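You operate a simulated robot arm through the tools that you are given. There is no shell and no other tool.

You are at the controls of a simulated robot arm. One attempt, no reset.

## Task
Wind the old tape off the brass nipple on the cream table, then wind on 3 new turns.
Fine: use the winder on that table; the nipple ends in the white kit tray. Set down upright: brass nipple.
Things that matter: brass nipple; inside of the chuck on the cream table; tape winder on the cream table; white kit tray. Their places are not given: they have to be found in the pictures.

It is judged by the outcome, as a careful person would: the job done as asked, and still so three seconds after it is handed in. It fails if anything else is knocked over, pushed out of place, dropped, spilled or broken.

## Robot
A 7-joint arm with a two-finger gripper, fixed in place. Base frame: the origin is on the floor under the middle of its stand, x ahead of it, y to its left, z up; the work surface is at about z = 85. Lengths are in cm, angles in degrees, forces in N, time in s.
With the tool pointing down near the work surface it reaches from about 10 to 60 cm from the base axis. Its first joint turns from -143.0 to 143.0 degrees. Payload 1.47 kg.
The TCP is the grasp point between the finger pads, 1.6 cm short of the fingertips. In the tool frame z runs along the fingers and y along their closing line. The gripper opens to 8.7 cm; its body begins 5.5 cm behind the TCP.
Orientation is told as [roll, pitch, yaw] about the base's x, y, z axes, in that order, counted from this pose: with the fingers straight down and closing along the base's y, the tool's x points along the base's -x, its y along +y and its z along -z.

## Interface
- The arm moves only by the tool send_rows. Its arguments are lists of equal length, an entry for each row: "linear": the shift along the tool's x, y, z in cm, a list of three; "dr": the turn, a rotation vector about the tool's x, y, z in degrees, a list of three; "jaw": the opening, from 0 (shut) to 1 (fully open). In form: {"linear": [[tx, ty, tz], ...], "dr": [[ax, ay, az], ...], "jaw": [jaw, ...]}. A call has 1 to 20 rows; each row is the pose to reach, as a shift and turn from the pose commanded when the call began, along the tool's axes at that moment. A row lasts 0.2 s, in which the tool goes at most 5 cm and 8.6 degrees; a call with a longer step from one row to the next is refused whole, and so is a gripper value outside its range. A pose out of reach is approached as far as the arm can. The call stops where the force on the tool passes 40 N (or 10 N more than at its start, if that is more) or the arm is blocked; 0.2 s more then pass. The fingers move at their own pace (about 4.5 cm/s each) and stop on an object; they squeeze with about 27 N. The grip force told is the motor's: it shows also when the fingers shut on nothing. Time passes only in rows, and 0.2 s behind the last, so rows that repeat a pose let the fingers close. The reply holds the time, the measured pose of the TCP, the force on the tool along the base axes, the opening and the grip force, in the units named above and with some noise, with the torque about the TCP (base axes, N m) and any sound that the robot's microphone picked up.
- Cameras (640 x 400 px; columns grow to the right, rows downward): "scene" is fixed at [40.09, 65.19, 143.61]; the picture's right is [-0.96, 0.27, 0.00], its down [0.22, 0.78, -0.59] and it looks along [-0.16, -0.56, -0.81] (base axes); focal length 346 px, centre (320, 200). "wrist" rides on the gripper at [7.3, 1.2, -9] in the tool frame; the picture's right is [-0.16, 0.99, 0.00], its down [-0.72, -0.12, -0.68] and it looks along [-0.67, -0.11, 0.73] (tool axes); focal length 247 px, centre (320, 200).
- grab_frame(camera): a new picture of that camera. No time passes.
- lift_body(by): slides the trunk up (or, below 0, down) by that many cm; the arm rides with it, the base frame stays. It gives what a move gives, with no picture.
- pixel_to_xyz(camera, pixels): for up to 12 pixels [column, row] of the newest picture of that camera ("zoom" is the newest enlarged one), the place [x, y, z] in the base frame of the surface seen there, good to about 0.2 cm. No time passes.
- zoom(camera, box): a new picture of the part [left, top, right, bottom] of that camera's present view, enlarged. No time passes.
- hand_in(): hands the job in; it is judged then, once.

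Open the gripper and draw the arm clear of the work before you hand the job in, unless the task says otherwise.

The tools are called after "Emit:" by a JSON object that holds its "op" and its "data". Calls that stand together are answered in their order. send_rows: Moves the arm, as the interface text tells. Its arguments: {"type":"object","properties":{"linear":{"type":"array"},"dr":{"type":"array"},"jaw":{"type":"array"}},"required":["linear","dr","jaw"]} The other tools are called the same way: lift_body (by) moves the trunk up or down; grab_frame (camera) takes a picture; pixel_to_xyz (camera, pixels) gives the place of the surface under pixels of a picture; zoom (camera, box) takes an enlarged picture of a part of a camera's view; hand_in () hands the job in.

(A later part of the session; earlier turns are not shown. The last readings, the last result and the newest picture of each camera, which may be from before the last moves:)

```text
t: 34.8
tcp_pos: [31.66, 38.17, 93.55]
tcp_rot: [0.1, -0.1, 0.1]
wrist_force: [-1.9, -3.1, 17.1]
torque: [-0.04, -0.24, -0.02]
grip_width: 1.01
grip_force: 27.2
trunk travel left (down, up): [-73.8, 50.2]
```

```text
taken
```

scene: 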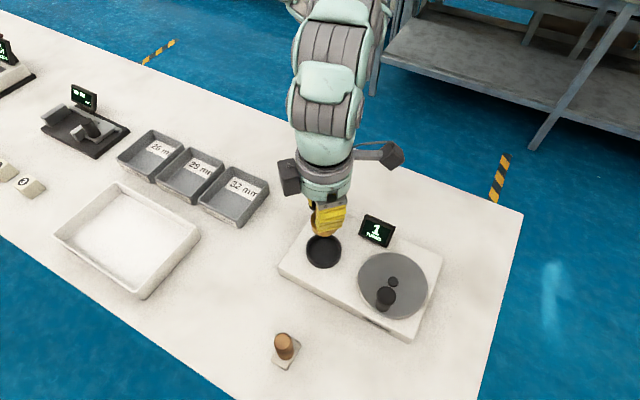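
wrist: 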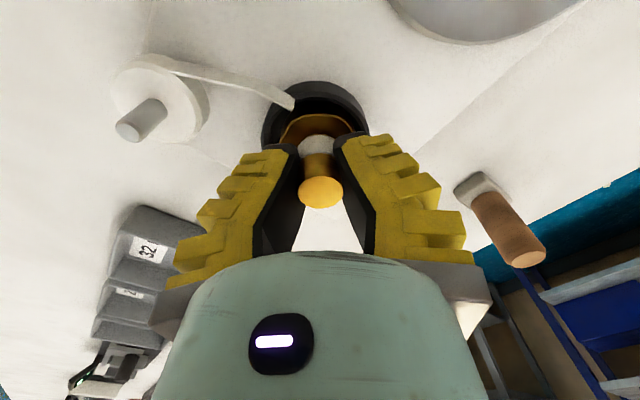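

Contact at 17 N: seated, and the tape strand now runs from the spool to the nipple. I ease off 0.1 cm, open modestly and draw straight up.

Emit:
{"op": "send_rows", "data": {"linear": [[0, 0, -0.1], [0, 0, -0.1], [0, 0, -0.1], [0, 0, -0.1], [0, 0, -0.1], [0, 0, -1.5], [0, 0, -4], [0, 0, -7], [0, 0, -10], [0, 0, -10]], "dr": [[0, 0, 0], [0, 0, 0], [0, 0, 0], [0, 0, 0], [0, 0, 0], [0, 0, 0], [0, 0, 0], [0, 0, 0], [0, 0, 0], [0, 0, 0]], "jaw": [0.1, 0.2, 0.32, 0.32, 0.32, 0.32, 0.32, 0.32, 0.32, 0.32]}}

Emit:
{"op": "grab_frame", "data": {"camera": "wrist"}}

Emit:
{"op": "grab_frame", "data": {"camera": "scene"}}

```text
t: 37.0
tcp_pos: [31.67, 38.16, 102.43]
tcp_rot: [0.0, 0.1, 0.1]
wrist_force: [0.3, 0.6, -0.2]
torque: [0.02, 0.0, -0.02]
grip_width: 3.4
grip_force: 4.2
out of reach, approached as far as the arm can: row 9, 10
trunk travel left (down, up): [-73.8, 50.2]
```

```text
taken
```

wrist: 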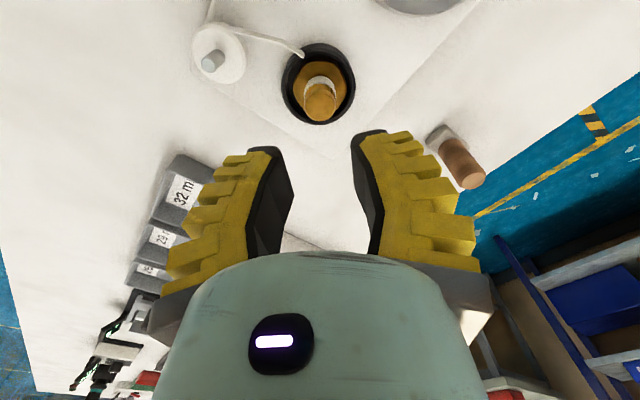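

```text
taken
```

scene: 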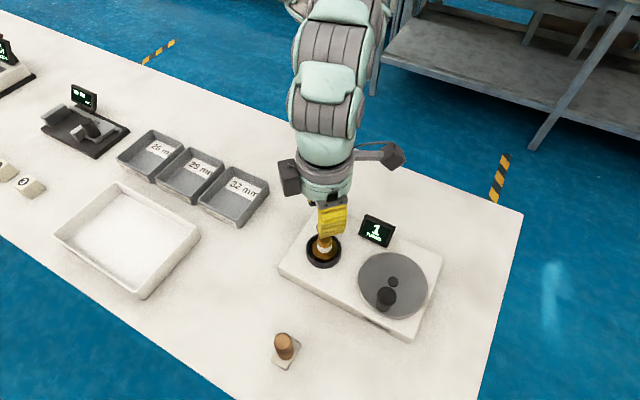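

The nipple stands in the chuck. I zoom on it and the counter.

Emit:
{"op": "zoom", "data": {"camera": "scene", "box": [280, 195, 440, 295]}}

Emit:
{"op": "zoom", "data": {"camera": "wrist", "box": [180, 0, 380, 140]}}

```text
4.00 times, centred on (360, 245) of scene
```

zoom: 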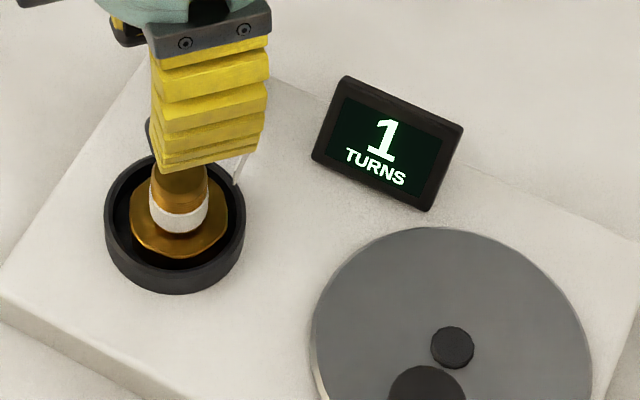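

```text
2.86 times, centred on (280, 70) of wrist
```

zoom: 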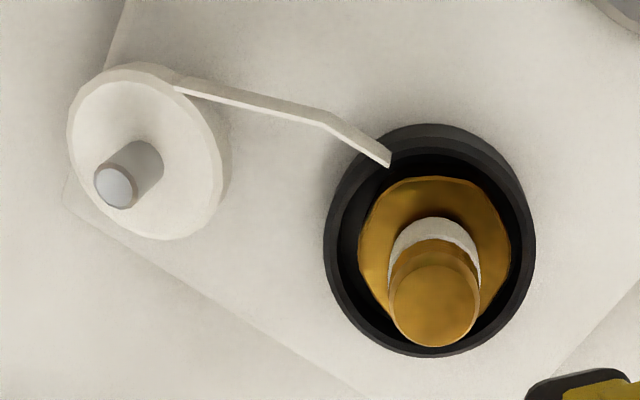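

Nipple is centred in the chuck with its old tape on; counter reads 1. I move over to the crank knob near (25.6,49.95) at z≈102 and look.

Emit:
{"op": "send_rows", "data": {"linear": [[0.8, 1.5, 0], [1.6, 3, 0], [2.4, 4.5, 0], [3.2, 6, 0], [4, 7.5, 0], [4.8, 9, 0], [5.5, 10.5, 0], [6.1, 11.8, 0], [6.1, 11.8, 0]], "dr": [[0, 0, 0], [0, 0, 0], [0, 0, 0], [0, 0, 0], [0, 0, 0], [0, 0, 0], [0, 0, 0], [0, 0, 0], [0, 0, 0]], "jaw": [0.5, 0.5, 0.5, 0.5, 0.5, 0.5, 0.5, 0.5, 0.5]}}

Emit:
{"op": "grab_frame", "data": {"camera": "wrist"}}

Emit:
{"op": "grab_frame", "data": {"camera": "scene"}}

```text
t: 39.0
tcp_pos: [25.52, 49.71, 102.37]
tcp_rot: [-0.1, 0.2, 0.0]
wrist_force: [-0.8, -0.4, 0.0]
torque: [0.0, -0.02, 0.02]
grip_width: 4.93
grip_force: 4.1
trunk travel left (down, up): [-73.8, 50.2]
```

```text
taken
```

wrist: 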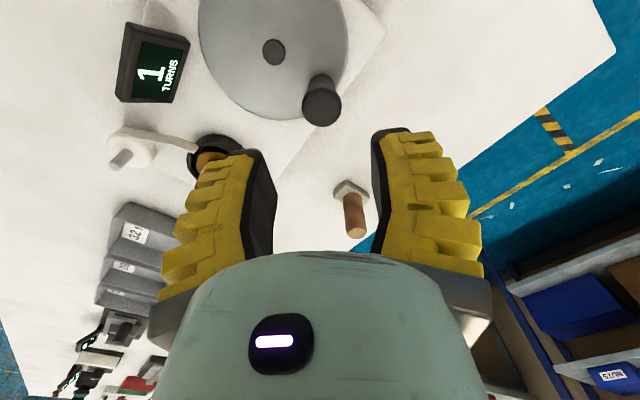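

```text
taken
```

scene: 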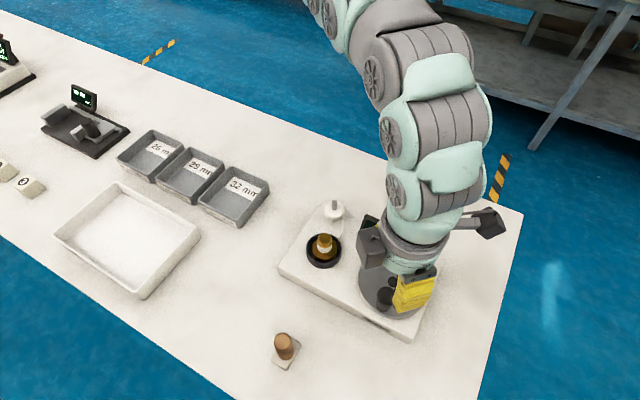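

The wrist view shows the knob at (322,100), the axle cap at (273,52) and the display at (155,62). I measure the knob and axle.

Emit:
{"op": "zoom", "data": {"camera": "wrist", "box": [190, 0, 390, 130]}}

Emit:
{"op": "pixel_to_xyz", "data": {"camera": "wrist", "pixels": [[321, 108], [306, 108], [337, 106], [321, 97], [323, 121], [273, 52], [322, 80], [200, 30], [346, 40], [290, 126]]}}

```text
3.08 times, centred on (290, 65) of wrist
```

zoom: 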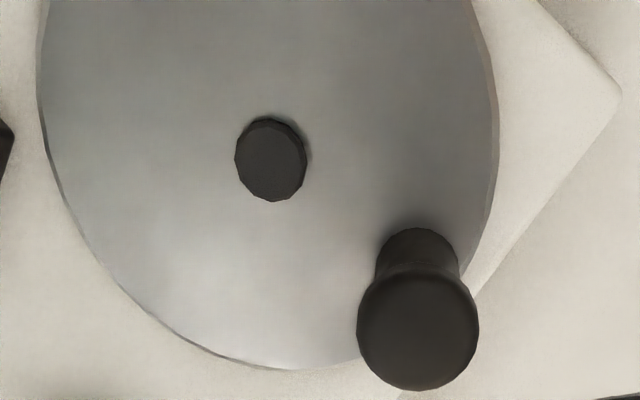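

```text
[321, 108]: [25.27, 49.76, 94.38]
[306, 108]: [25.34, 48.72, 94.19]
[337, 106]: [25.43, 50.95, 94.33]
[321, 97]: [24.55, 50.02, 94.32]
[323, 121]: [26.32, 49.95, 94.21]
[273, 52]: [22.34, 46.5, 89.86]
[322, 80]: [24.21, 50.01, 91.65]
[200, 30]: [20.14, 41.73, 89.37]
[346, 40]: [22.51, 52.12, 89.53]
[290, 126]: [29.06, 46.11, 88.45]
```

Knob ≈ (25.4,50.0), axle ≈ (22.35,46.95), so crank radius ≈ 4.3 at 45°. I descend around the knob with open fingers to z≈93.3.

Emit:
{"op": "send_rows", "data": {"linear": [[0.12, 0.29, 2], [0.12, 0.29, 4], [0.12, 0.29, 6], [0.12, 0.29, 7.5], [0.12, 0.29, 9.05], [0.12, 0.29, 9.05]], "dr": [[0, 0, 0], [0, 0, 0], [0, 0, 0], [0, 0, 0], [0, 0, 0], [0, 0, 0]], "jaw": [0.5, 0.5, 0.5, 0.5, 0.5, 0.5]}}

Emit:
{"op": "grab_frame", "data": {"camera": "wrist"}}

Emit:
{"op": "zoom", "data": {"camera": "scene", "box": [340, 200, 480, 340]}}

```text
t: 40.4
tcp_pos: [25.24, 48.41, 94.8]
tcp_rot: [1.1, -0.4, -0.1]
wrist_force: [8.8, 11.2, 26.8]
torque: [0.93, -0.19, -0.16]
grip_width: 6.52
grip_force: 11.0
out of reach, approached as far as the arm can: row 1, 2, 3, 4, 5, 6
trunk travel left (down, up): [-73.8, 50.2]
```

```text
taken
```

wrist: 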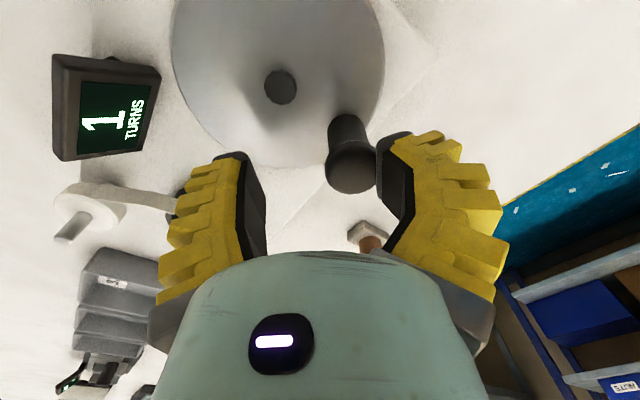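

```text
2.86 times, centred on (410, 270) of scene
```

zoom: 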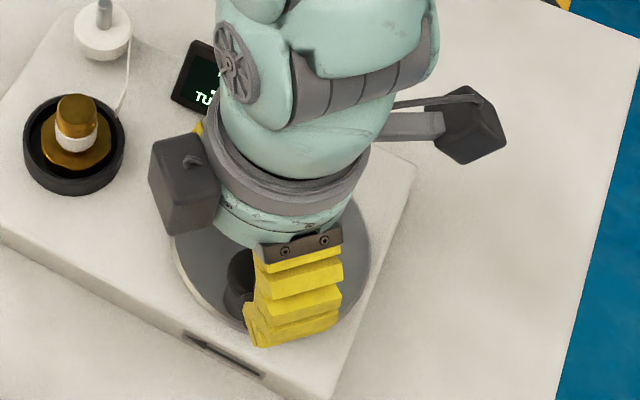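

The arm hit a joint limit and drifted to y=48.4, so the +y finger is rubbing the knob (27 N). I withdraw straight up at once.

Emit:
{"op": "send_rows", "data": {"linear": [[0, 0, -1.5], [0, 0, -3.5], [0, 0, -5.5], [0, 0, -7], [0, 0, -7]], "dr": [[0, 0, 0], [0, 0, 0], [0, 0, 0], [0, 0, 0], [0, 0, 0]], "jaw": [0.6, 0.7, 0.7, 0.7, 0.7]}}

Emit:
{"op": "grab_frame", "data": {"camera": "scene"}}

Emit:
{"op": "grab_frame", "data": {"camera": "wrist"}}

```text
t: 41.6
tcp_pos: [24.72, 47.36, 101.12]
tcp_rot: [0.0, 0.1, -0.1]
wrist_force: [0.2, -0.6, -0.1]
torque: [0.0, 0.02, 0.03]
grip_width: 6.54
grip_force: 3.3
trunk travel left (down, up): [-73.8, 50.2]
```

```text
taken
```

scene: 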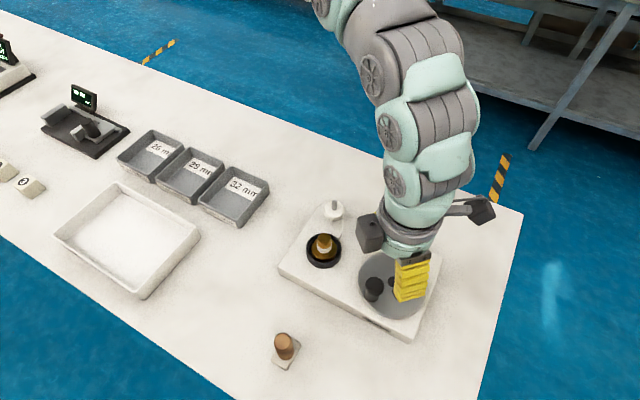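

```text
taken
```

wrist: 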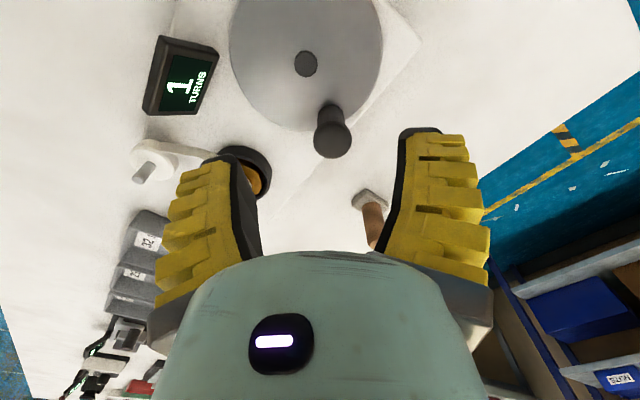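

The knob was nudged (now at scene (375,287)). I check the knob's and winder's position and the counter.

Emit:
{"op": "zoom", "data": {"camera": "scene", "box": [270, 190, 450, 350]}}

Emit:
{"op": "pixel_to_xyz", "data": {"camera": "wrist", "pixels": [[332, 140], [332, 130], [332, 150], [318, 140], [346, 140], [306, 63]]}}

Emit:
{"op": "pixel_to_xyz", "data": {"camera": "scene", "pixels": [[373, 284], [285, 274], [405, 335], [324, 238], [279, 264], [408, 341]]}}

```text
2.50 times, centred on (360, 270) of scene
```

zoom: 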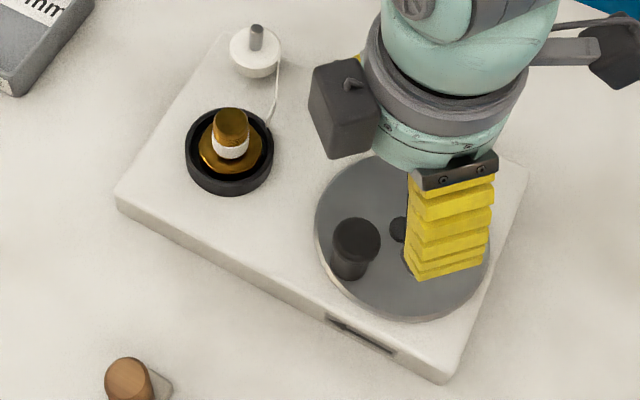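

```text
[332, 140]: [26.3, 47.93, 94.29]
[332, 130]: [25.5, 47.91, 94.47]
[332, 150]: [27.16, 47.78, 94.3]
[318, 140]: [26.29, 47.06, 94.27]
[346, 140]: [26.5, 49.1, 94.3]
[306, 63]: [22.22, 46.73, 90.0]
```

```text
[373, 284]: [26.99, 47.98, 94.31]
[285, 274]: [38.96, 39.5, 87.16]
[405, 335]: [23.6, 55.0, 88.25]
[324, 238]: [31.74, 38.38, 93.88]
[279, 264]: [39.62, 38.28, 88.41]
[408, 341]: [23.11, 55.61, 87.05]
```

Knob now ≈ (26.5,48.0), i.e. crank angle ≈ 15° (turned 30° clockwise); the winder itself has not shifted. I raise the trunk 12 cm so the arm works in an easier range and test.

Emit:
{"op": "lift_body", "data": {"by": 12}}

Emit:
{"op": "send_rows", "data": {"linear": [[0, 0, 2], [-0.5, 0.2, 4], [-1, 0.4, 6], [-1.5, 0.6, 8], [-1.8, 0.64, 10], [-1.8, 0.64, 12], [-1.8, 0.64, 12]], "dr": [[0, 0, 0], [0, 0, 0], [0, 0, 0], [0, 0, 0], [0, 0, 0], [0, 0, 0], [0, 0, 0]], "jaw": [0.7, 0.7, 0.7, 0.7, 0.7, 0.7, 0.7]}}

```text
t: 43.1
tcp_pos: [24.61, 47.44, 113.06]
tcp_rot: [0.0, 0.0, 0.2]
wrist_force: [0.4, -0.6, 0.3]
torque: [0.01, -0.03, 0.01]
grip_width: 6.52
grip_force: 3.1
trunk travel left (down, up): [-85.8, 38.2]
```

```text
t: 44.7
tcp_pos: [26.36, 46.56, 103.53]
tcp_rot: [0.1, 0.0, 0.0]
wrist_force: [-0.5, -0.1, -0.3]
torque: [0.01, 0.03, 0.0]
grip_width: 6.52
grip_force: 3.2
out of reach, approached as far as the arm can: row 4, 5, 6, 7
trunk travel left (down, up): [-85.8, 38.2]
```

Still limited at (26.4,46.6,103.5), so probably a wrist joint is at its end. I test turning the tool's yaw by +17° while going down.

Emit:
{"op": "send_rows", "data": {"linear": [[0, 0, 0], [0, 0, 0], [0, 0, 1], [0, 0, 2.5], [0, 0, 2.5]], "dr": [[0, 0, -8], [0, 0, -16], [0, 0, -16], [0, 0, -16], [0, 0, -16]], "jaw": [0.7, 0.7, 0.7, 0.7, 0.7]}}

Emit:
{"op": "grab_frame", "data": {"camera": "scene"}}

```text
t: 45.9
tcp_pos: [26.46, 45.88, 102.26]
tcp_rot: [0.0, -0.1, 16.2]
wrist_force: [0.1, 0.1, 0.9]
torque: [0.0, 0.02, 0.02]
grip_width: 6.54
grip_force: 3.4
out of reach, approached as far as the arm can: row 3, 4, 5
trunk travel left (down, up): [-85.8, 38.2]
```

```text
taken
```

scene: 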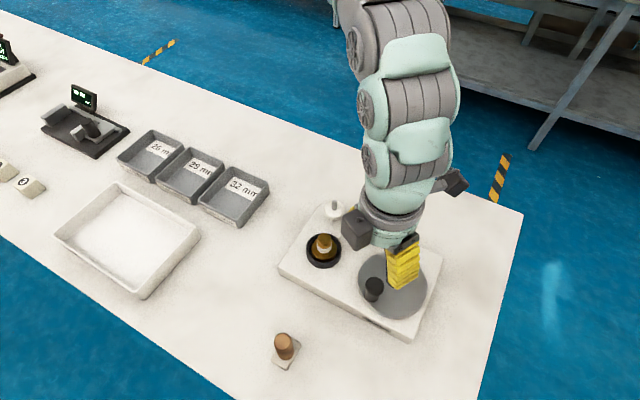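

Yaw turned freely, yet going down still pulled the arm inward. I go up a bit, turn the yaw the other way (to about −25°) and try descending again, staying above z 97.

Emit:
{"op": "send_rows", "data": {"linear": [[0, 0, -2], [0, 0, -3], [0, 0, -3], [0, 0, -3], [0, 0, -3], [0, 0, -1], [0, 0, 1], [0, 0, 3], [0, 0, 4.5], [0, 0, 4.5]], "dr": [[0, 0, 8], [0, 0, 16], [0, 0, 24], [0, 0, 32], [0, 0, 40], [0, 0, 40], [0, 0, 40], [0, 0, 40], [0, 0, 40], [0, 0, 40]], "jaw": [0.7, 0.7, 0.7, 0.7, 0.7, 0.7, 0.7, 0.7, 0.7, 0.7]}}

```text
t: 48.1
tcp_pos: [26.25, 44.83, 99.94]
tcp_rot: [0.0, 0.2, -23.9]
wrist_force: [0.1, 0.1, -0.5]
torque: [-0.01, 0.01, -0.03]
grip_width: 6.55
grip_force: 3.0
out of reach, approached as far as the arm can: row 7, 8, 9, 10
trunk travel left (down, up): [-85.8, 38.2]
```

Descending still drags it inward, independent of yaw. I look at the arm's posture to understand the limit.

Emit:
{"op": "grab_frame", "data": {"camera": "scene"}}

Emit:
{"op": "grab_frame", "data": {"camera": "wrist"}}

```text
taken
```

scene: 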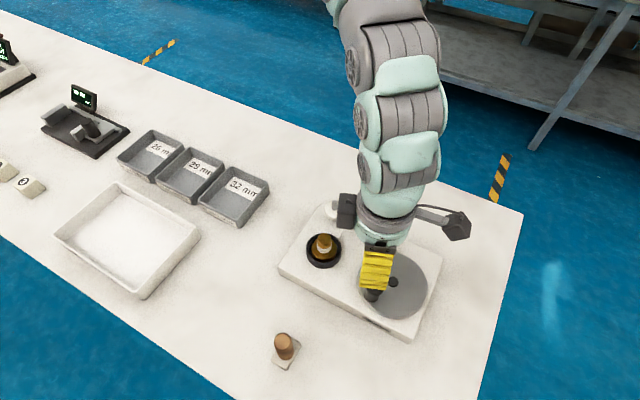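

```text
taken
```

wrist: 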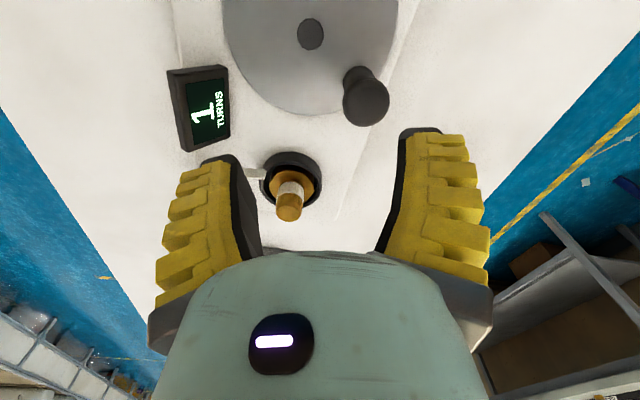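

I query positions on the arm's links in the scene picture to see how the elbow lies.

Emit:
{"op": "pixel_to_xyz", "data": {"camera": "scene", "pixels": [[380, 5], [400, 45], [350, 70], [405, 75], [405, 115], [368, 118], [398, 150], [395, 175], [385, 225], [360, 8], [425, 10]]}}

```text
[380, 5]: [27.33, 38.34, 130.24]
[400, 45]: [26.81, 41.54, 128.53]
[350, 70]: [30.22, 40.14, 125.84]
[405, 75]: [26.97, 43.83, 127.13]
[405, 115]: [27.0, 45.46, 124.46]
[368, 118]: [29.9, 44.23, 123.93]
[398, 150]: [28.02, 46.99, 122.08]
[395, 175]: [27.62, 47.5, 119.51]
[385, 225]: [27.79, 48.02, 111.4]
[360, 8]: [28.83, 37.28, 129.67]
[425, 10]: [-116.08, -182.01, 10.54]
```

The arm comes in almost along +y at x≈27, so its reach centre is offset from the origin. I test at height: go up 20 cm (nothing up there) and push toward (22.3,51.3) to find the reach at a better relative height.

Emit:
{"op": "send_rows", "data": {"linear": [[0, 0, -2], [0, 0, -5], [0, 0, -8], [0, 0, -11], [0, 0, -14], [0, 0, -17], [0, 0, -20], [0, 0, -20]], "dr": [[0, 0, 0], [0, 0, -4], [0, 0, -8], [0, 0, -12], [0, 0, -16], [0, 0, -20], [0, 0, -24], [0, 0, -24]], "jaw": [0.7, 0.7, 0.7, 0.7, 0.7, 0.7, 0.7, 0.7]}}

```text
t: 49.9
tcp_pos: [26.51, 44.78, 119.85]
tcp_rot: [0.0, 0.0, -0.1]
wrist_force: [-0.1, 0.4, 0.6]
torque: [0.0, -0.02, 0.02]
grip_width: 6.53
grip_force: 3.3
trunk travel left (down, up): [-85.8, 38.2]
```

Reached z=119.9 freely. Now I push toward (22.3,51.3) at this height.

Emit:
{"op": "send_rows", "data": {"linear": [[1, 1.5, 0], [2, 3, 0], [3, 4.5, 0], [4.2, 6.5, 0], [4.2, 6.5, 0]], "dr": [[0, 0, 0], [0, 0, 0], [0, 0, 0], [0, 0, 0], [0, 0, 0]], "jaw": [0.7, 0.7, 0.7, 0.7, 0.7]}}

Emit:
{"op": "grab_frame", "data": {"camera": "scene"}}

```text
t: 51.1
tcp_pos: [22.54, 50.54, 119.88]
tcp_rot: [0.0, 0.0, 0.1]
wrist_force: [0.3, 0.1, 0.5]
torque: [0.02, -0.06, 0.02]
grip_width: 6.57
grip_force: 2.5
out of reach, approached as far as the arm can: row 4, 5
trunk travel left (down, up): [-85.8, 38.2]
```

```text
taken
```

scene: 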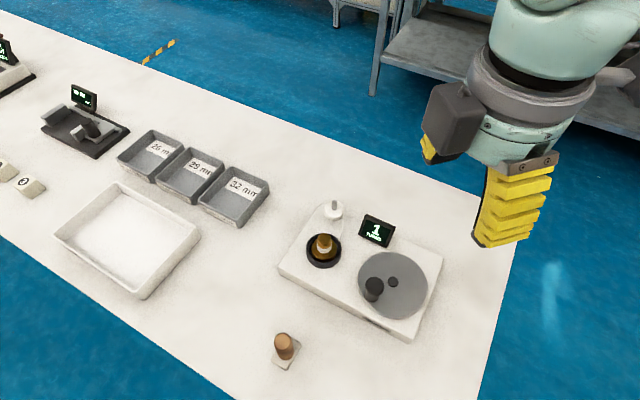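

At this height it stops at y≈50.5, about 1 cm short, so a vertical tool can't follow the far side of the crank. I'll use a yaw of 90° (closing along x) and tilt the fingers outward (+y); first I back off and turn the yaw.

Emit:
{"op": "send_rows", "data": {"linear": [[-1, -1.5, 0], [-2, -3, 0], [-2.5, -4, 0], [-2.5, -4, 0], [-2.5, -4, 0], [-2.5, -4, 0], [-2.5, -4, 0], [-2.5, -4, 0], [-2.5, -4, 0], [-2.5, -4, 0], [-2.5, -4, 0], [-2.5, -4, 0]], "dr": [[0, 0, -8], [0, 0, -16], [0, 0, -24], [0, 0, -32], [0, 0, -40], [0, 0, -48], [0, 0, -56], [0, 0, -64], [0, 0, -72], [0, 0, -80], [0, 0, -88], [0, 0, -90]], "jaw": [0.7, 0.7, 0.7, 0.7, 0.7, 0.7, 0.7, 0.7, 0.7, 0.7, 0.7, 0.7]}}

Emit:
{"op": "grab_frame", "data": {"camera": "wrist"}}

```text
t: 53.7
tcp_pos: [25.09, 46.35, 119.9]
tcp_rot: [0.0, 0.0, 90.1]
wrist_force: [-0.3, -0.5, 0.1]
torque: [0.0, 0.01, -0.01]
grip_width: 6.57
grip_force: 3.0
trunk travel left (down, up): [-85.8, 38.2]
```

```text
taken
```

wrist: 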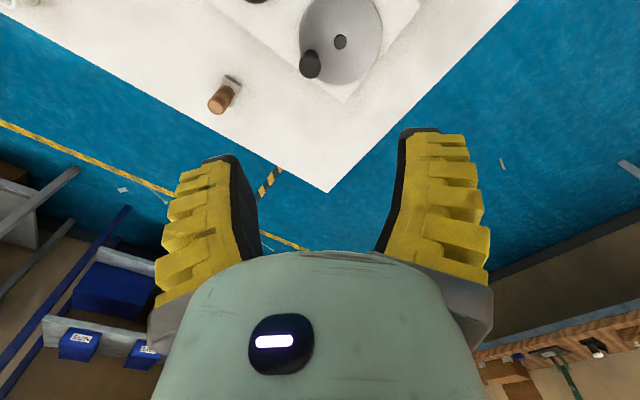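

Yaw 90° works. I lower the trunk 14 cm (TCP to z≈106, still clear), then tilt the fingers 14° toward +y.

Emit:
{"op": "lift_body", "data": {"by": -14}}

Emit:
{"op": "send_rows", "data": {"linear": [[0, 0, 0], [0, 0, 0], [0, 0, 0]], "dr": [[0, -7, 0], [0, -14, 0], [0, -14, 0]], "jaw": [0.6, 0.6, 0.6]}}

Emit:
{"op": "grab_frame", "data": {"camera": "wrist"}}

Emit:
{"op": "grab_frame", "data": {"camera": "scene"}}

```text
t: 55.3
tcp_pos: [25.04, 46.63, 105.99]
tcp_rot: [0.0, 0.0, 90.1]
wrist_force: [0.4, 0.0, -0.5]
torque: [0.01, 0.01, 0.01]
grip_width: 6.52
grip_force: 3.6
trunk travel left (down, up): [-71.8, 52.2]
```

```text
t: 56.1
tcp_pos: [25.06, 46.27, 105.9]
tcp_rot: [0.3, -13.9, 89.9]
wrist_force: [0.1, 0.6, 0.3]
torque: [0.02, 0.02, 0.02]
grip_width: 5.77
grip_force: 3.7
out of reach, approached as far as the arm can: row 1, 2
trunk travel left (down, up): [-71.8, 52.2]
```

```text
taken
```

wrist: 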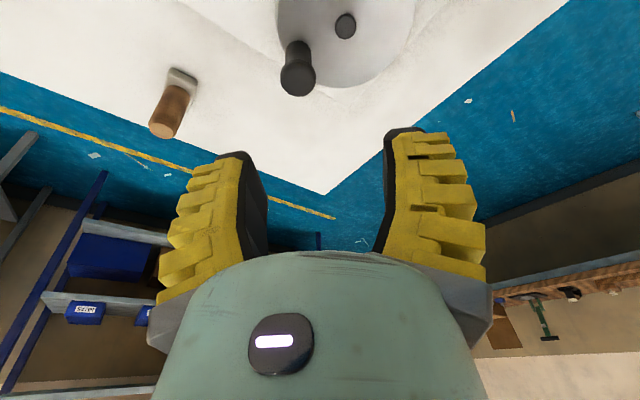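

```text
taken
```

scene: 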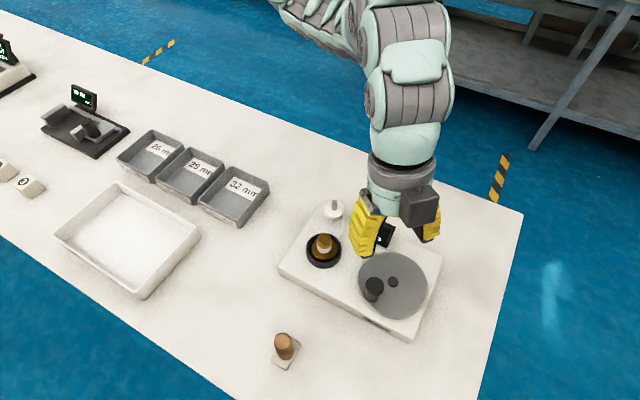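

The tilt is in (fingers pointing toward +y). I move above the knob at (26.5,48.0), z=100, and check.

Emit:
{"op": "send_rows", "data": {"linear": [[-0.06, -0.4, 1.5], [-0.12, -0.8, 3], [-0.2, -1.2, 4.8], [-0.25, -1.44, 6.14], [-0.25, -1.44, 6.14]], "dr": [[0, 0, 0], [0, 0, 0], [0, 0, 0], [0, 0, 0], [0, 0, 0]], "jaw": [0.6, 0.6, 0.6, 0.6, 0.6]}}

Emit:
{"op": "grab_frame", "data": {"camera": "wrist"}}

Emit:
{"op": "zoom", "data": {"camera": "scene", "box": [300, 180, 460, 340]}}

```text
t: 57.3
tcp_pos: [26.64, 48.21, 100.05]
tcp_rot: [0.1, -14.1, 90.0]
wrist_force: [0.1, -0.2, 0.5]
torque: [-0.02, 0.02, -0.01]
grip_width: 5.75
grip_force: 3.2
trunk travel left (down, up): [-71.8, 52.2]
```

```text
taken
```

wrist: 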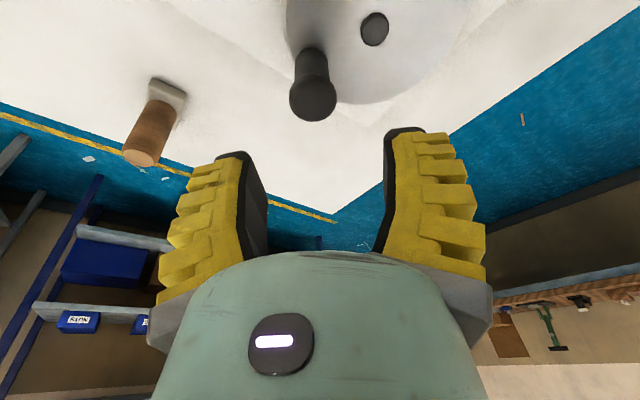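

```text
2.50 times, centred on (380, 260) of scene
```

zoom: 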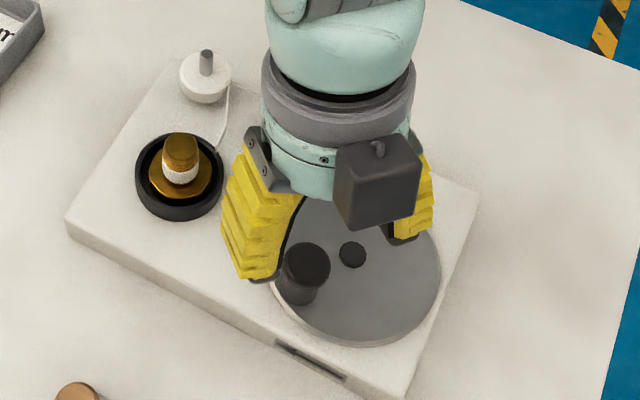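

Fingers straddle the knob in x. I measure the knob from the wrist view at (313,97) before descending.

Emit:
{"op": "pixel_to_xyz", "data": {"camera": "wrist", "pixels": [[313, 99], [300, 99], [326, 99], [313, 90], [313, 110], [375, 29]]}}

Emit:
{"op": "zoom", "data": {"camera": "wrist", "box": [250, 0, 410, 130]}}

Emit:
{"op": "pixel_to_xyz", "data": {"camera": "scene", "pixels": [[356, 262], [348, 263], [363, 263], [356, 256], [356, 269], [370, 262], [385, 235], [378, 245]]}}

```text
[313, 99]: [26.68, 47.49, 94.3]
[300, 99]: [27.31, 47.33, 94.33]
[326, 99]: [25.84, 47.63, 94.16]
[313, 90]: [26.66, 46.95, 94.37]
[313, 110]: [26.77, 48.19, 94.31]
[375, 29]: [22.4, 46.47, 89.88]
```

```text
3.08 times, centred on (330, 65) of wrist
```

zoom: 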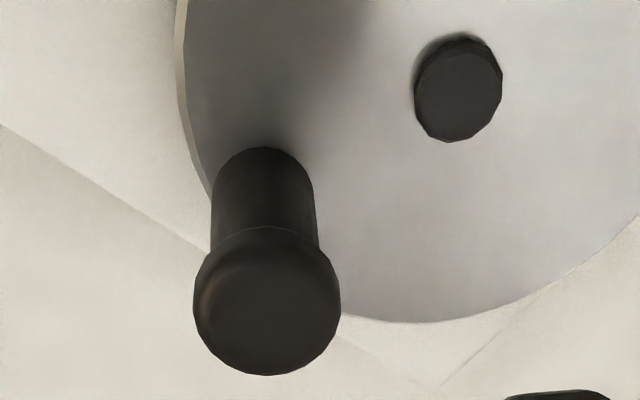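

```text
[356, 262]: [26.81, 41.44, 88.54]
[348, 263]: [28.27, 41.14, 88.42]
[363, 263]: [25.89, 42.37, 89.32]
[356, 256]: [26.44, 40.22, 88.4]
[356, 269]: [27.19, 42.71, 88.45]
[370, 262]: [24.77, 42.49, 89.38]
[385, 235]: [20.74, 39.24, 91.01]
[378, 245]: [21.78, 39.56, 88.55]
```

Knob centre ≈ (26.65,47.7), TCP x matches. I descend vertically to z≈93.4 with the fingers either side.

Emit:
{"op": "send_rows", "data": {"linear": [[0.4, 0, 1.3], [0.8, 0, 2.5], [1.2, 0, 3.7], [1.6, 0, 5], [2.05, 0, 6.34], [2.05, 0, 6.34]], "dr": [[0, 0, 0], [0, 0, 0], [0, 0, 0], [0, 0, 0], [0, 0, 0], [0, 0, 0]], "jaw": [0.6, 0.6, 0.6, 0.6, 0.6, 0.6]}}

Emit:
{"op": "grab_frame", "data": {"camera": "wrist"}}

Emit:
{"op": "zoom", "data": {"camera": "scene", "box": [300, 180, 460, 340]}}

```text
t: 58.7
tcp_pos: [26.47, 47.79, 93.38]
tcp_rot: [0.1, -14.0, 90.0]
wrist_force: [0.2, 0.2, -0.9]
torque: [-0.04, 0.05, -0.03]
grip_width: 5.73
grip_force: 4.1
trunk travel left (down, up): [-71.8, 52.2]
```

```text
taken
```

wrist: 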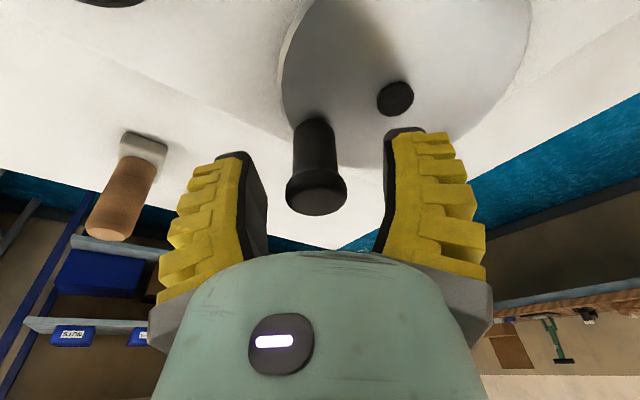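

```text
2.50 times, centred on (380, 260) of scene
```

zoom: 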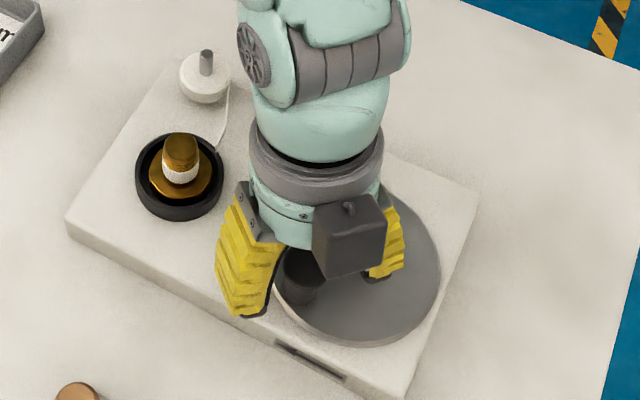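

The knob sits between the fingers. I close gently on it (jaw 0.15).

Emit:
{"op": "send_rows", "data": {"linear": [[0, 0, 0], [0, 0, 0], [0, 0, 0], [0, 0, 0], [0, 0, 0], [0, 0, 0]], "dr": [[0, 0, 0], [0, 0, 0], [0, 0, 0], [0, 0, 0], [0, 0, 0], [0, 0, 0]], "jaw": [0.45, 0.3, 0.2, 0.15, 0.15, 0.15]}}

Emit:
{"op": "grab_frame", "data": {"camera": "wrist"}}

```text
t: 60.1
tcp_pos: [26.63, 47.93, 93.41]
tcp_rot: [-0.1, -14.2, 90.0]
wrist_force: [4.2, 1.7, 0.0]
torque: [0.07, -0.07, 0.01]
grip_width: 2.16
grip_force: 30.1
trunk travel left (down, up): [-71.8, 52.2]
```

```text
taken
```

wrist: 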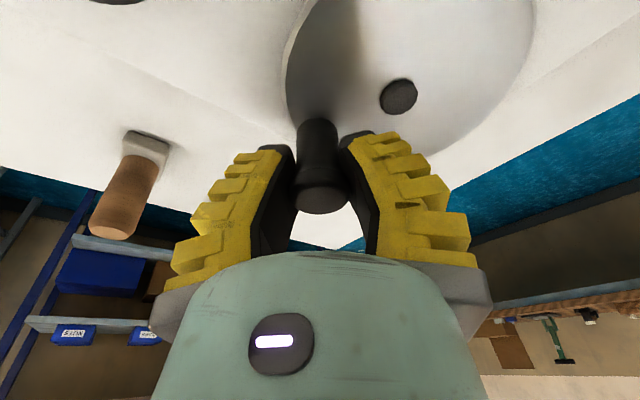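

Gripped (2.16 cm, 30 N). I turn the crank counter-clockwise (against the winding arrow) by 30° as a test, following the arc about (22.4,46.8).

Emit:
{"op": "send_rows", "data": {"linear": [[-0.35, 0.117, 0.087], [-0.689, 0.264, 0.172], [-1.015, 0.442, 0.253], [-1.324, 0.648, 0.33], [-1.615, 0.881, 0.403], [-1.884, 1.139, 0.47], [-1.884, 1.139, 0.47]], "dr": [[0, 0, 0], [0, 0, 0], [0, 0, 0], [0, 0, 0], [0, 0, 0], [0, 0, 0], [0, 0, 0]], "jaw": [0.18, 0.18, 0.18, 0.18, 0.18, 0.18, 0.18]}}

Emit:
{"op": "grab_frame", "data": {"camera": "wrist"}}

Emit:
{"op": "zoom", "data": {"camera": "scene", "box": [270, 180, 450, 350]}}

```text
t: 61.7
tcp_pos: [25.39, 49.75, 93.39]
tcp_rot: [-0.1, -14.1, 90.1]
wrist_force: [6.4, 5.4, -2.8]
torque: [0.1, -0.01, 0.02]
grip_width: 2.12
grip_force: 30.4
trunk travel left (down, up): [-71.8, 52.2]
```

```text
taken
```

wrist: 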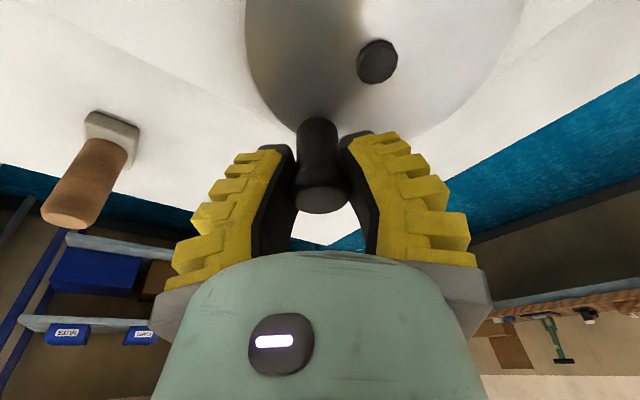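

```text
2.35 times, centred on (360, 265) of scene
```

zoom: 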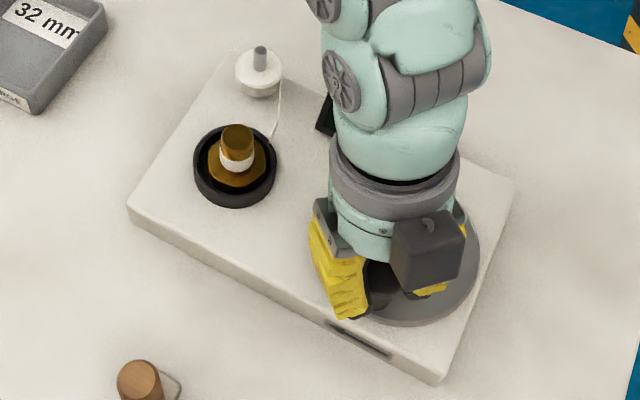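

The crank follows, with ~8 N pulling outward, so the true radius is a bit larger. I continue to ≈105° with a slightly larger arc.

Emit:
{"op": "send_rows", "data": {"linear": [[-0.378, 0.13, 0.094], [-0.602, 0.44, 0.15], [-0.805, 0.76, 0.2], [-0.98, 1.1, 0.244], [-1.116, 1.46, 0.278], [-1.232, 1.82, 0.307], [-1.31, 2.2, 0.327], [-1.358, 2.58, 0.339], [-1.378, 2.96, 0.343], [-1.358, 3.34, 0.339], [-1.31, 3.72, 0.327], [-1.232, 4.1, 0.307], [-1.232, 4.1, 0.307]], "dr": [[0, 0, 0], [0, 0, 0], [0, 0, 0], [0, 0, 0], [0, 0, 0], [0, 0, 0], [0, 0, 0], [0, 0, 0], [0, 0, 0], [0, 0, 0], [0, 0, 0], [0, 0, 0], [0, 0, 0]], "jaw": [0.18, 0.18, 0.18, 0.18, 0.18, 0.18, 0.18, 0.18, 0.18, 0.18, 0.18, 0.18, 0.18]}}

Emit:
{"op": "zoom", "data": {"camera": "scene", "box": [270, 180, 450, 350]}}

```text
t: 64.5
tcp_pos: [21.29, 51.02, 93.4]
tcp_rot: [0.0, -14.0, 90.1]
wrist_force: [0.1, 3.3, -1.3]
torque: [0.1, 0.09, 0.02]
grip_width: 2.16
grip_force: 30.1
trunk travel left (down, up): [-71.8, 52.2]
```

```text
2.35 times, centred on (360, 265) of scene
```

zoom: 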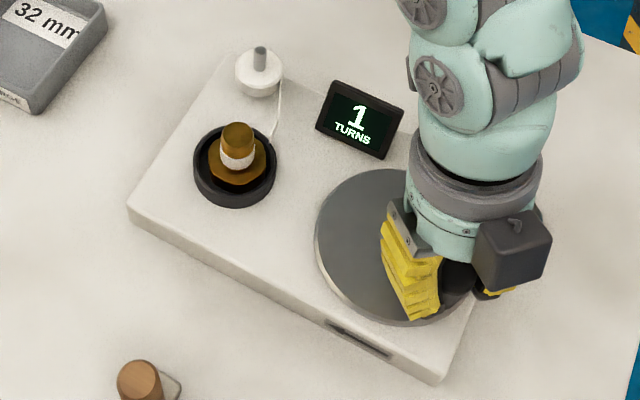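

Now at ≈103°, counter still 1, all stable. From the points the centre is ≈(22.25,46.5), R≈4.6. I continue counter-clockwise to 190°.

Emit:
{"op": "send_rows", "data": {"linear": [[0.191, 0.613, -0.048], [0.444, 1.2, -0.111], [0.775, 1.744, -0.193], [1.175, 2.235, -0.293], [1.638, 2.665, -0.408], [2.154, 3.024, -0.537], [2.714, 3.305, -0.677], [3.306, 3.503, -0.824], [3.919, 3.615, -0.977], [4.542, 3.637, -1.132], [5.161, 3.57, -1.287], [5.161, 3.57, -1.287]], "dr": [[0, 0, 0], [0, 0, 0], [0, 0, 0], [0, 0, 0], [0, 0, 0], [0, 0, 0], [0, 0, 0], [0, 0, 0], [0, 0, 0], [0, 0, 0], [0, 0, 0], [0, 0, 0]], "jaw": [0.18, 0.18, 0.18, 0.18, 0.18, 0.18, 0.18, 0.18, 0.18, 0.18, 0.18, 0.18]}}

Emit:
{"op": "zoom", "data": {"camera": "scene", "box": [270, 180, 450, 350]}}

```text
t: 67.1
tcp_pos: [17.9, 45.64, 93.38]
tcp_rot: [-0.2, -14.0, 89.9]
wrist_force: [7.8, 2.2, -0.3]
torque: [0.11, 0.03, -0.03]
grip_width: 2.12
grip_force: 29.7
trunk travel left (down, up): [-71.8, 52.2]
```

```text
2.35 times, centred on (360, 265) of scene
```

zoom: 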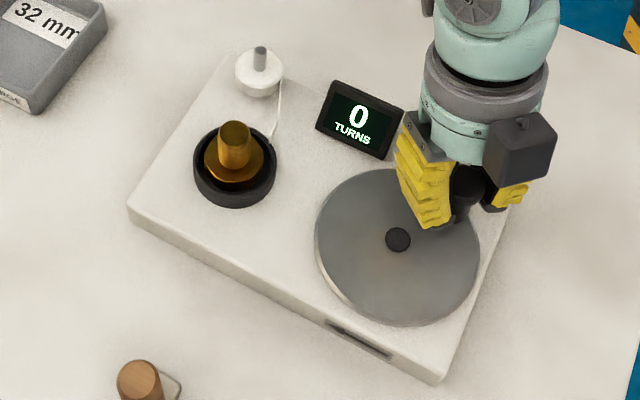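

The counter now reads 0 and the tape has vanished from the nipple. Before sweeping the near side I check the display's height relative to my fingers and zoom on the nipple.

Emit:
{"op": "pixel_to_xyz", "data": {"camera": "zoom", "pixels": [[340, 85], [398, 108], [320, 120], [380, 155], [358, 118], [233, 135], [233, 160], [233, 180]]}}

Emit:
{"op": "zoom", "data": {"camera": "scene", "box": [300, 210, 390, 270]}}

```text
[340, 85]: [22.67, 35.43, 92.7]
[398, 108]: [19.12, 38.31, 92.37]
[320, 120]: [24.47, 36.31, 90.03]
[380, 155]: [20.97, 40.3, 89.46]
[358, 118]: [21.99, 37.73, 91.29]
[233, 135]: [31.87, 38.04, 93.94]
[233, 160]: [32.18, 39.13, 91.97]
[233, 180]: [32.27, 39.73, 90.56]
```

```text
6.67 times, centred on (345, 240) of scene
```

zoom: 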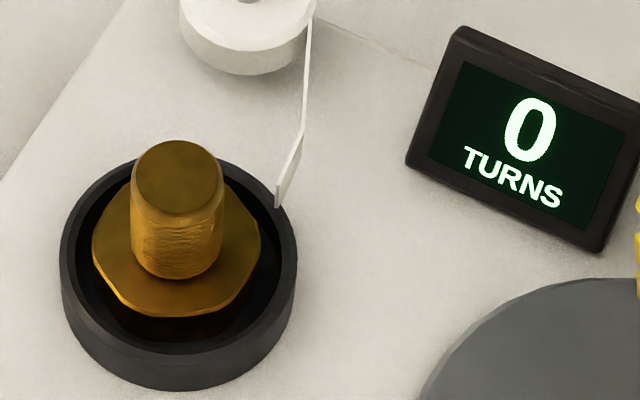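

The neck is bare (threads visible) and the fingers will clear the display by ~2 cm. I carry on counter-clockwise to ≈270° to be sure that the old tape is fully off, watching whether the counter stays at 0.

Emit:
{"op": "send_rows", "data": {"linear": [[0.47, -0.349, -0.117], [1.032, -0.583, -0.257], [1.557, -0.896, -0.388], [2.036, -1.281, -0.508], [2.457, -1.73, -0.612], [2.813, -2.236, -0.701], [2.813, -2.236, -0.701]], "dr": [[0, 0, 0], [0, 0, 0], [0, 0, 0], [0, 0, 0], [0, 0, 0], [0, 0, 0], [0, 0, 0]], "jaw": [0.18, 0.18, 0.18, 0.18, 0.18, 0.18, 0.18]}}

Emit:
{"op": "zoom", "data": {"camera": "scene", "box": [270, 180, 450, 350]}}

Emit:
{"op": "grab_frame", "data": {"camera": "wrist"}}

```text
t: 68.7
tcp_pos: [19.92, 42.93, 93.53]
tcp_rot: [0.0, -14.1, 90.1]
wrist_force: [7.2, 10.5, -12.2]
torque: [0.05, 0.01, 0.02]
grip_width: 2.1
grip_force: 29.8
trunk travel left (down, up): [-71.8, 52.2]
```

```text
2.35 times, centred on (360, 265) of scene
```

zoom: 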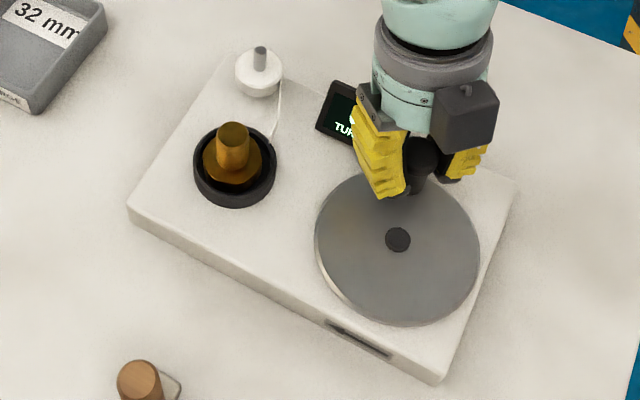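

```text
taken
```

wrist: 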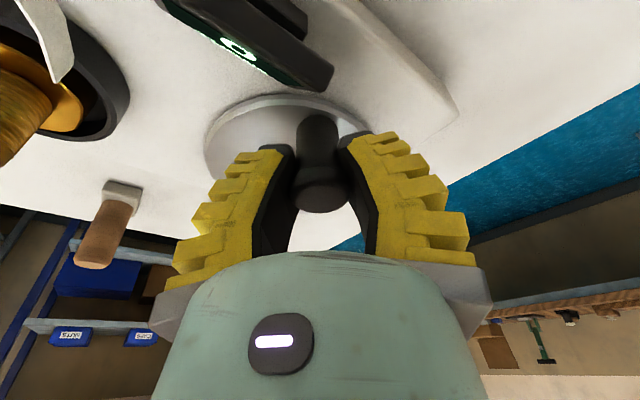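

Counter still 0 at ≈238°. The forces suggest centre (22.42,46.77), R=4.45. I continue counter-clockwise around the near side to ≈334°.

Emit:
{"op": "send_rows", "data": {"linear": [[0.093, -0.654, -0.023], [0.3, -1.237, -0.075], [0.425, -1.845, -0.106], [0.467, -2.464, -0.116], [0.425, -3.083, -0.106], [0.3, -3.691, -0.075], [0.093, -4.274, -0.023], [-0.189, -4.822, 0.047], [-0.543, -5.324, 0.135], [-0.962, -5.771, 0.24], [-1.437, -6.153, 0.358], [-1.958, -6.464, 0.488], [-1.958, -6.464, 0.488]], "dr": [[0, 0, 0], [0, 0, 0], [0, 0, 0], [0, 0, 0], [0, 0, 0], [0, 0, 0], [0, 0, 0], [0, 0, 0], [0, 0, 0], [0, 0, 0], [0, 0, 0], [0, 0, 0], [0, 0, 0]], "jaw": [0.18, 0.18, 0.18, 0.18, 0.18, 0.18, 0.18, 0.18, 0.18, 0.18, 0.18, 0.18, 0.18]}}

Emit:
{"op": "zoom", "data": {"camera": "scene", "box": [270, 180, 450, 350]}}

Emit:
{"op": "grab_frame", "data": {"camera": "wrist"}}

```text
t: 71.5
tcp_pos: [26.35, 44.7, 93.34]
tcp_rot: [0.0, -14.0, 89.9]
wrist_force: [1.0, 0.6, -10.2]
torque: [0.29, -0.08, -0.02]
grip_width: 2.18
grip_force: 29.7
out of reach, approached as far as the arm can: row 2, 3, 4, 5, 6, 7
trunk travel left (down, up): [-71.8, 52.2]
```

```text
2.35 times, centred on (360, 265) of scene
```

zoom: 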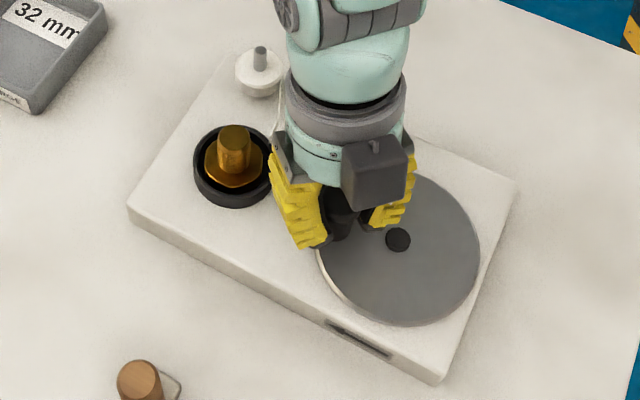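

```text
taken
```

wrist: 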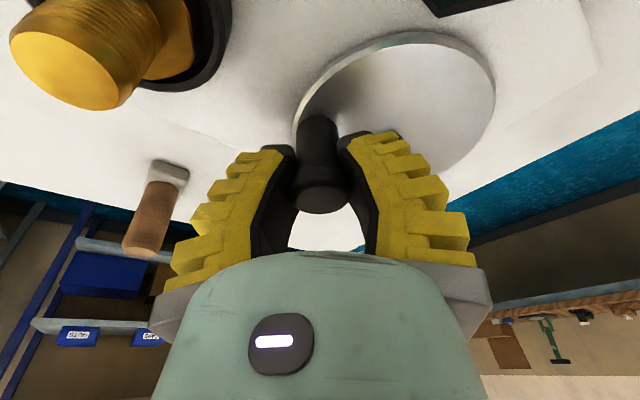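

Now at ≈333° with the neck bare; the counter is hidden behind the hand. I go on to 46°, completing one full backward turn from the starting crank position, where the counter becomes visible.

Emit:
{"op": "send_rows", "data": {"linear": [[-0.558, -0.232, 0.139], [-1.142, -0.382, 0.285], [-1.742, -0.447, 0.434], [-2.343, -0.426, 0.584], [-2.937, -0.318, 0.732], [-3.51, -0.126, 0.875], [-4.051, 0.146, 1.01], [-4.551, 0.493, 1.135], [-4.998, 0.909, 1.246], [-4.998, 0.909, 1.246]], "dr": [[0, 0, 0], [0, 0, 0], [0, 0, 0], [0, 0, 0], [0, 0, 0], [0, 0, 0], [0, 0, 0], [0, 0, 0], [0, 0, 0], [0, 0, 0]], "jaw": [0.18, 0.18, 0.18, 0.18, 0.18, 0.18, 0.18, 0.18, 0.18, 0.18]}}

Emit:
{"op": "zoom", "data": {"camera": "scene", "box": [270, 180, 450, 350]}}

Emit:
{"op": "grab_frame", "data": {"camera": "wrist"}}

```text
t: 73.7
tcp_pos: [25.57, 49.96, 93.32]
tcp_rot: [-0.1, -14.1, 90.0]
wrist_force: [7.9, 7.3, -15.9]
torque: [0.1, -0.08, 0.01]
grip_width: 2.12
grip_force: 30.3
trunk travel left (down, up): [-71.8, 52.2]
```

```text
2.35 times, centred on (360, 265) of scene
```

zoom: 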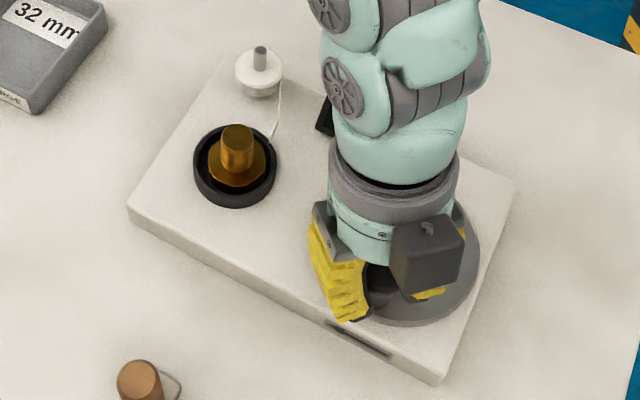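

```text
taken
```

wrist: 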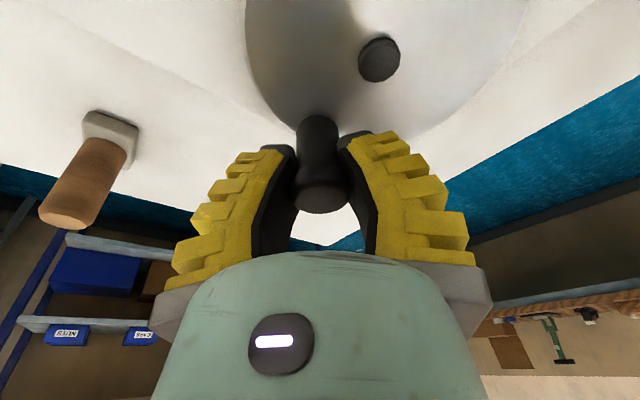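

The neck stays bare after a full backward turn. The outward/inward forces point to a centre nearer (22.55,46.95); I use that and go on to 110°, where the counter is visible.

Emit:
{"op": "send_rows", "data": {"linear": [[-0.534, 0.344, 0.256], [-0.853, 0.871, 0.336], [-1.098, 1.438, 0.397], [-1.264, 2.035, 0.438], [-1.348, 2.65, 0.459], [-1.348, 3.27, 0.459], [-1.264, 3.885, 0.438], [-1.098, 4.482, 0.397], [-1.098, 4.482, 0.397]], "dr": [[0, 0, 0], [0, 0, 0], [0, 0, 0], [0, 0, 0], [0, 0, 0], [0, 0, 0], [0, 0, 0], [0, 0, 0], [0, 0, 0]], "jaw": [0.18, 0.18, 0.18, 0.18, 0.18, 0.18, 0.18, 0.18, 0.18]}}

Emit:
{"op": "zoom", "data": {"camera": "scene", "box": [270, 180, 450, 350]}}

```text
t: 75.7
tcp_pos: [20.97, 51.01, 93.25]
tcp_rot: [-0.1, -14.0, 90.0]
wrist_force: [-0.4, -0.3, 0.1]
torque: [0.01, 0.07, 0.05]
grip_width: 2.29
grip_force: 30.1
trunk travel left (down, up): [-71.8, 52.2]
```

```text
2.35 times, centred on (360, 265) of scene
```

zoom: 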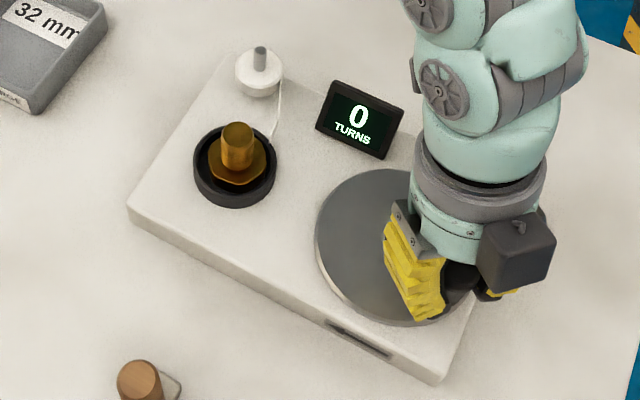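

Forces are near zero and the counter still reads 0. I zoom on the nipple to track how its hex turns with the crank.

Emit:
{"op": "zoom", "data": {"camera": "scene", "box": [300, 210, 390, 270]}}

```text
6.67 times, centred on (345, 240) of scene
```

zoom: 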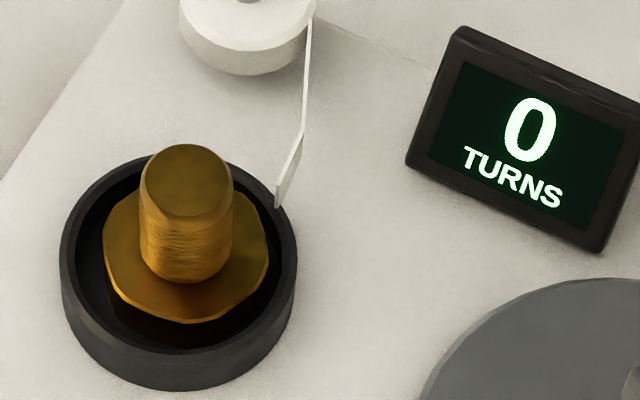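

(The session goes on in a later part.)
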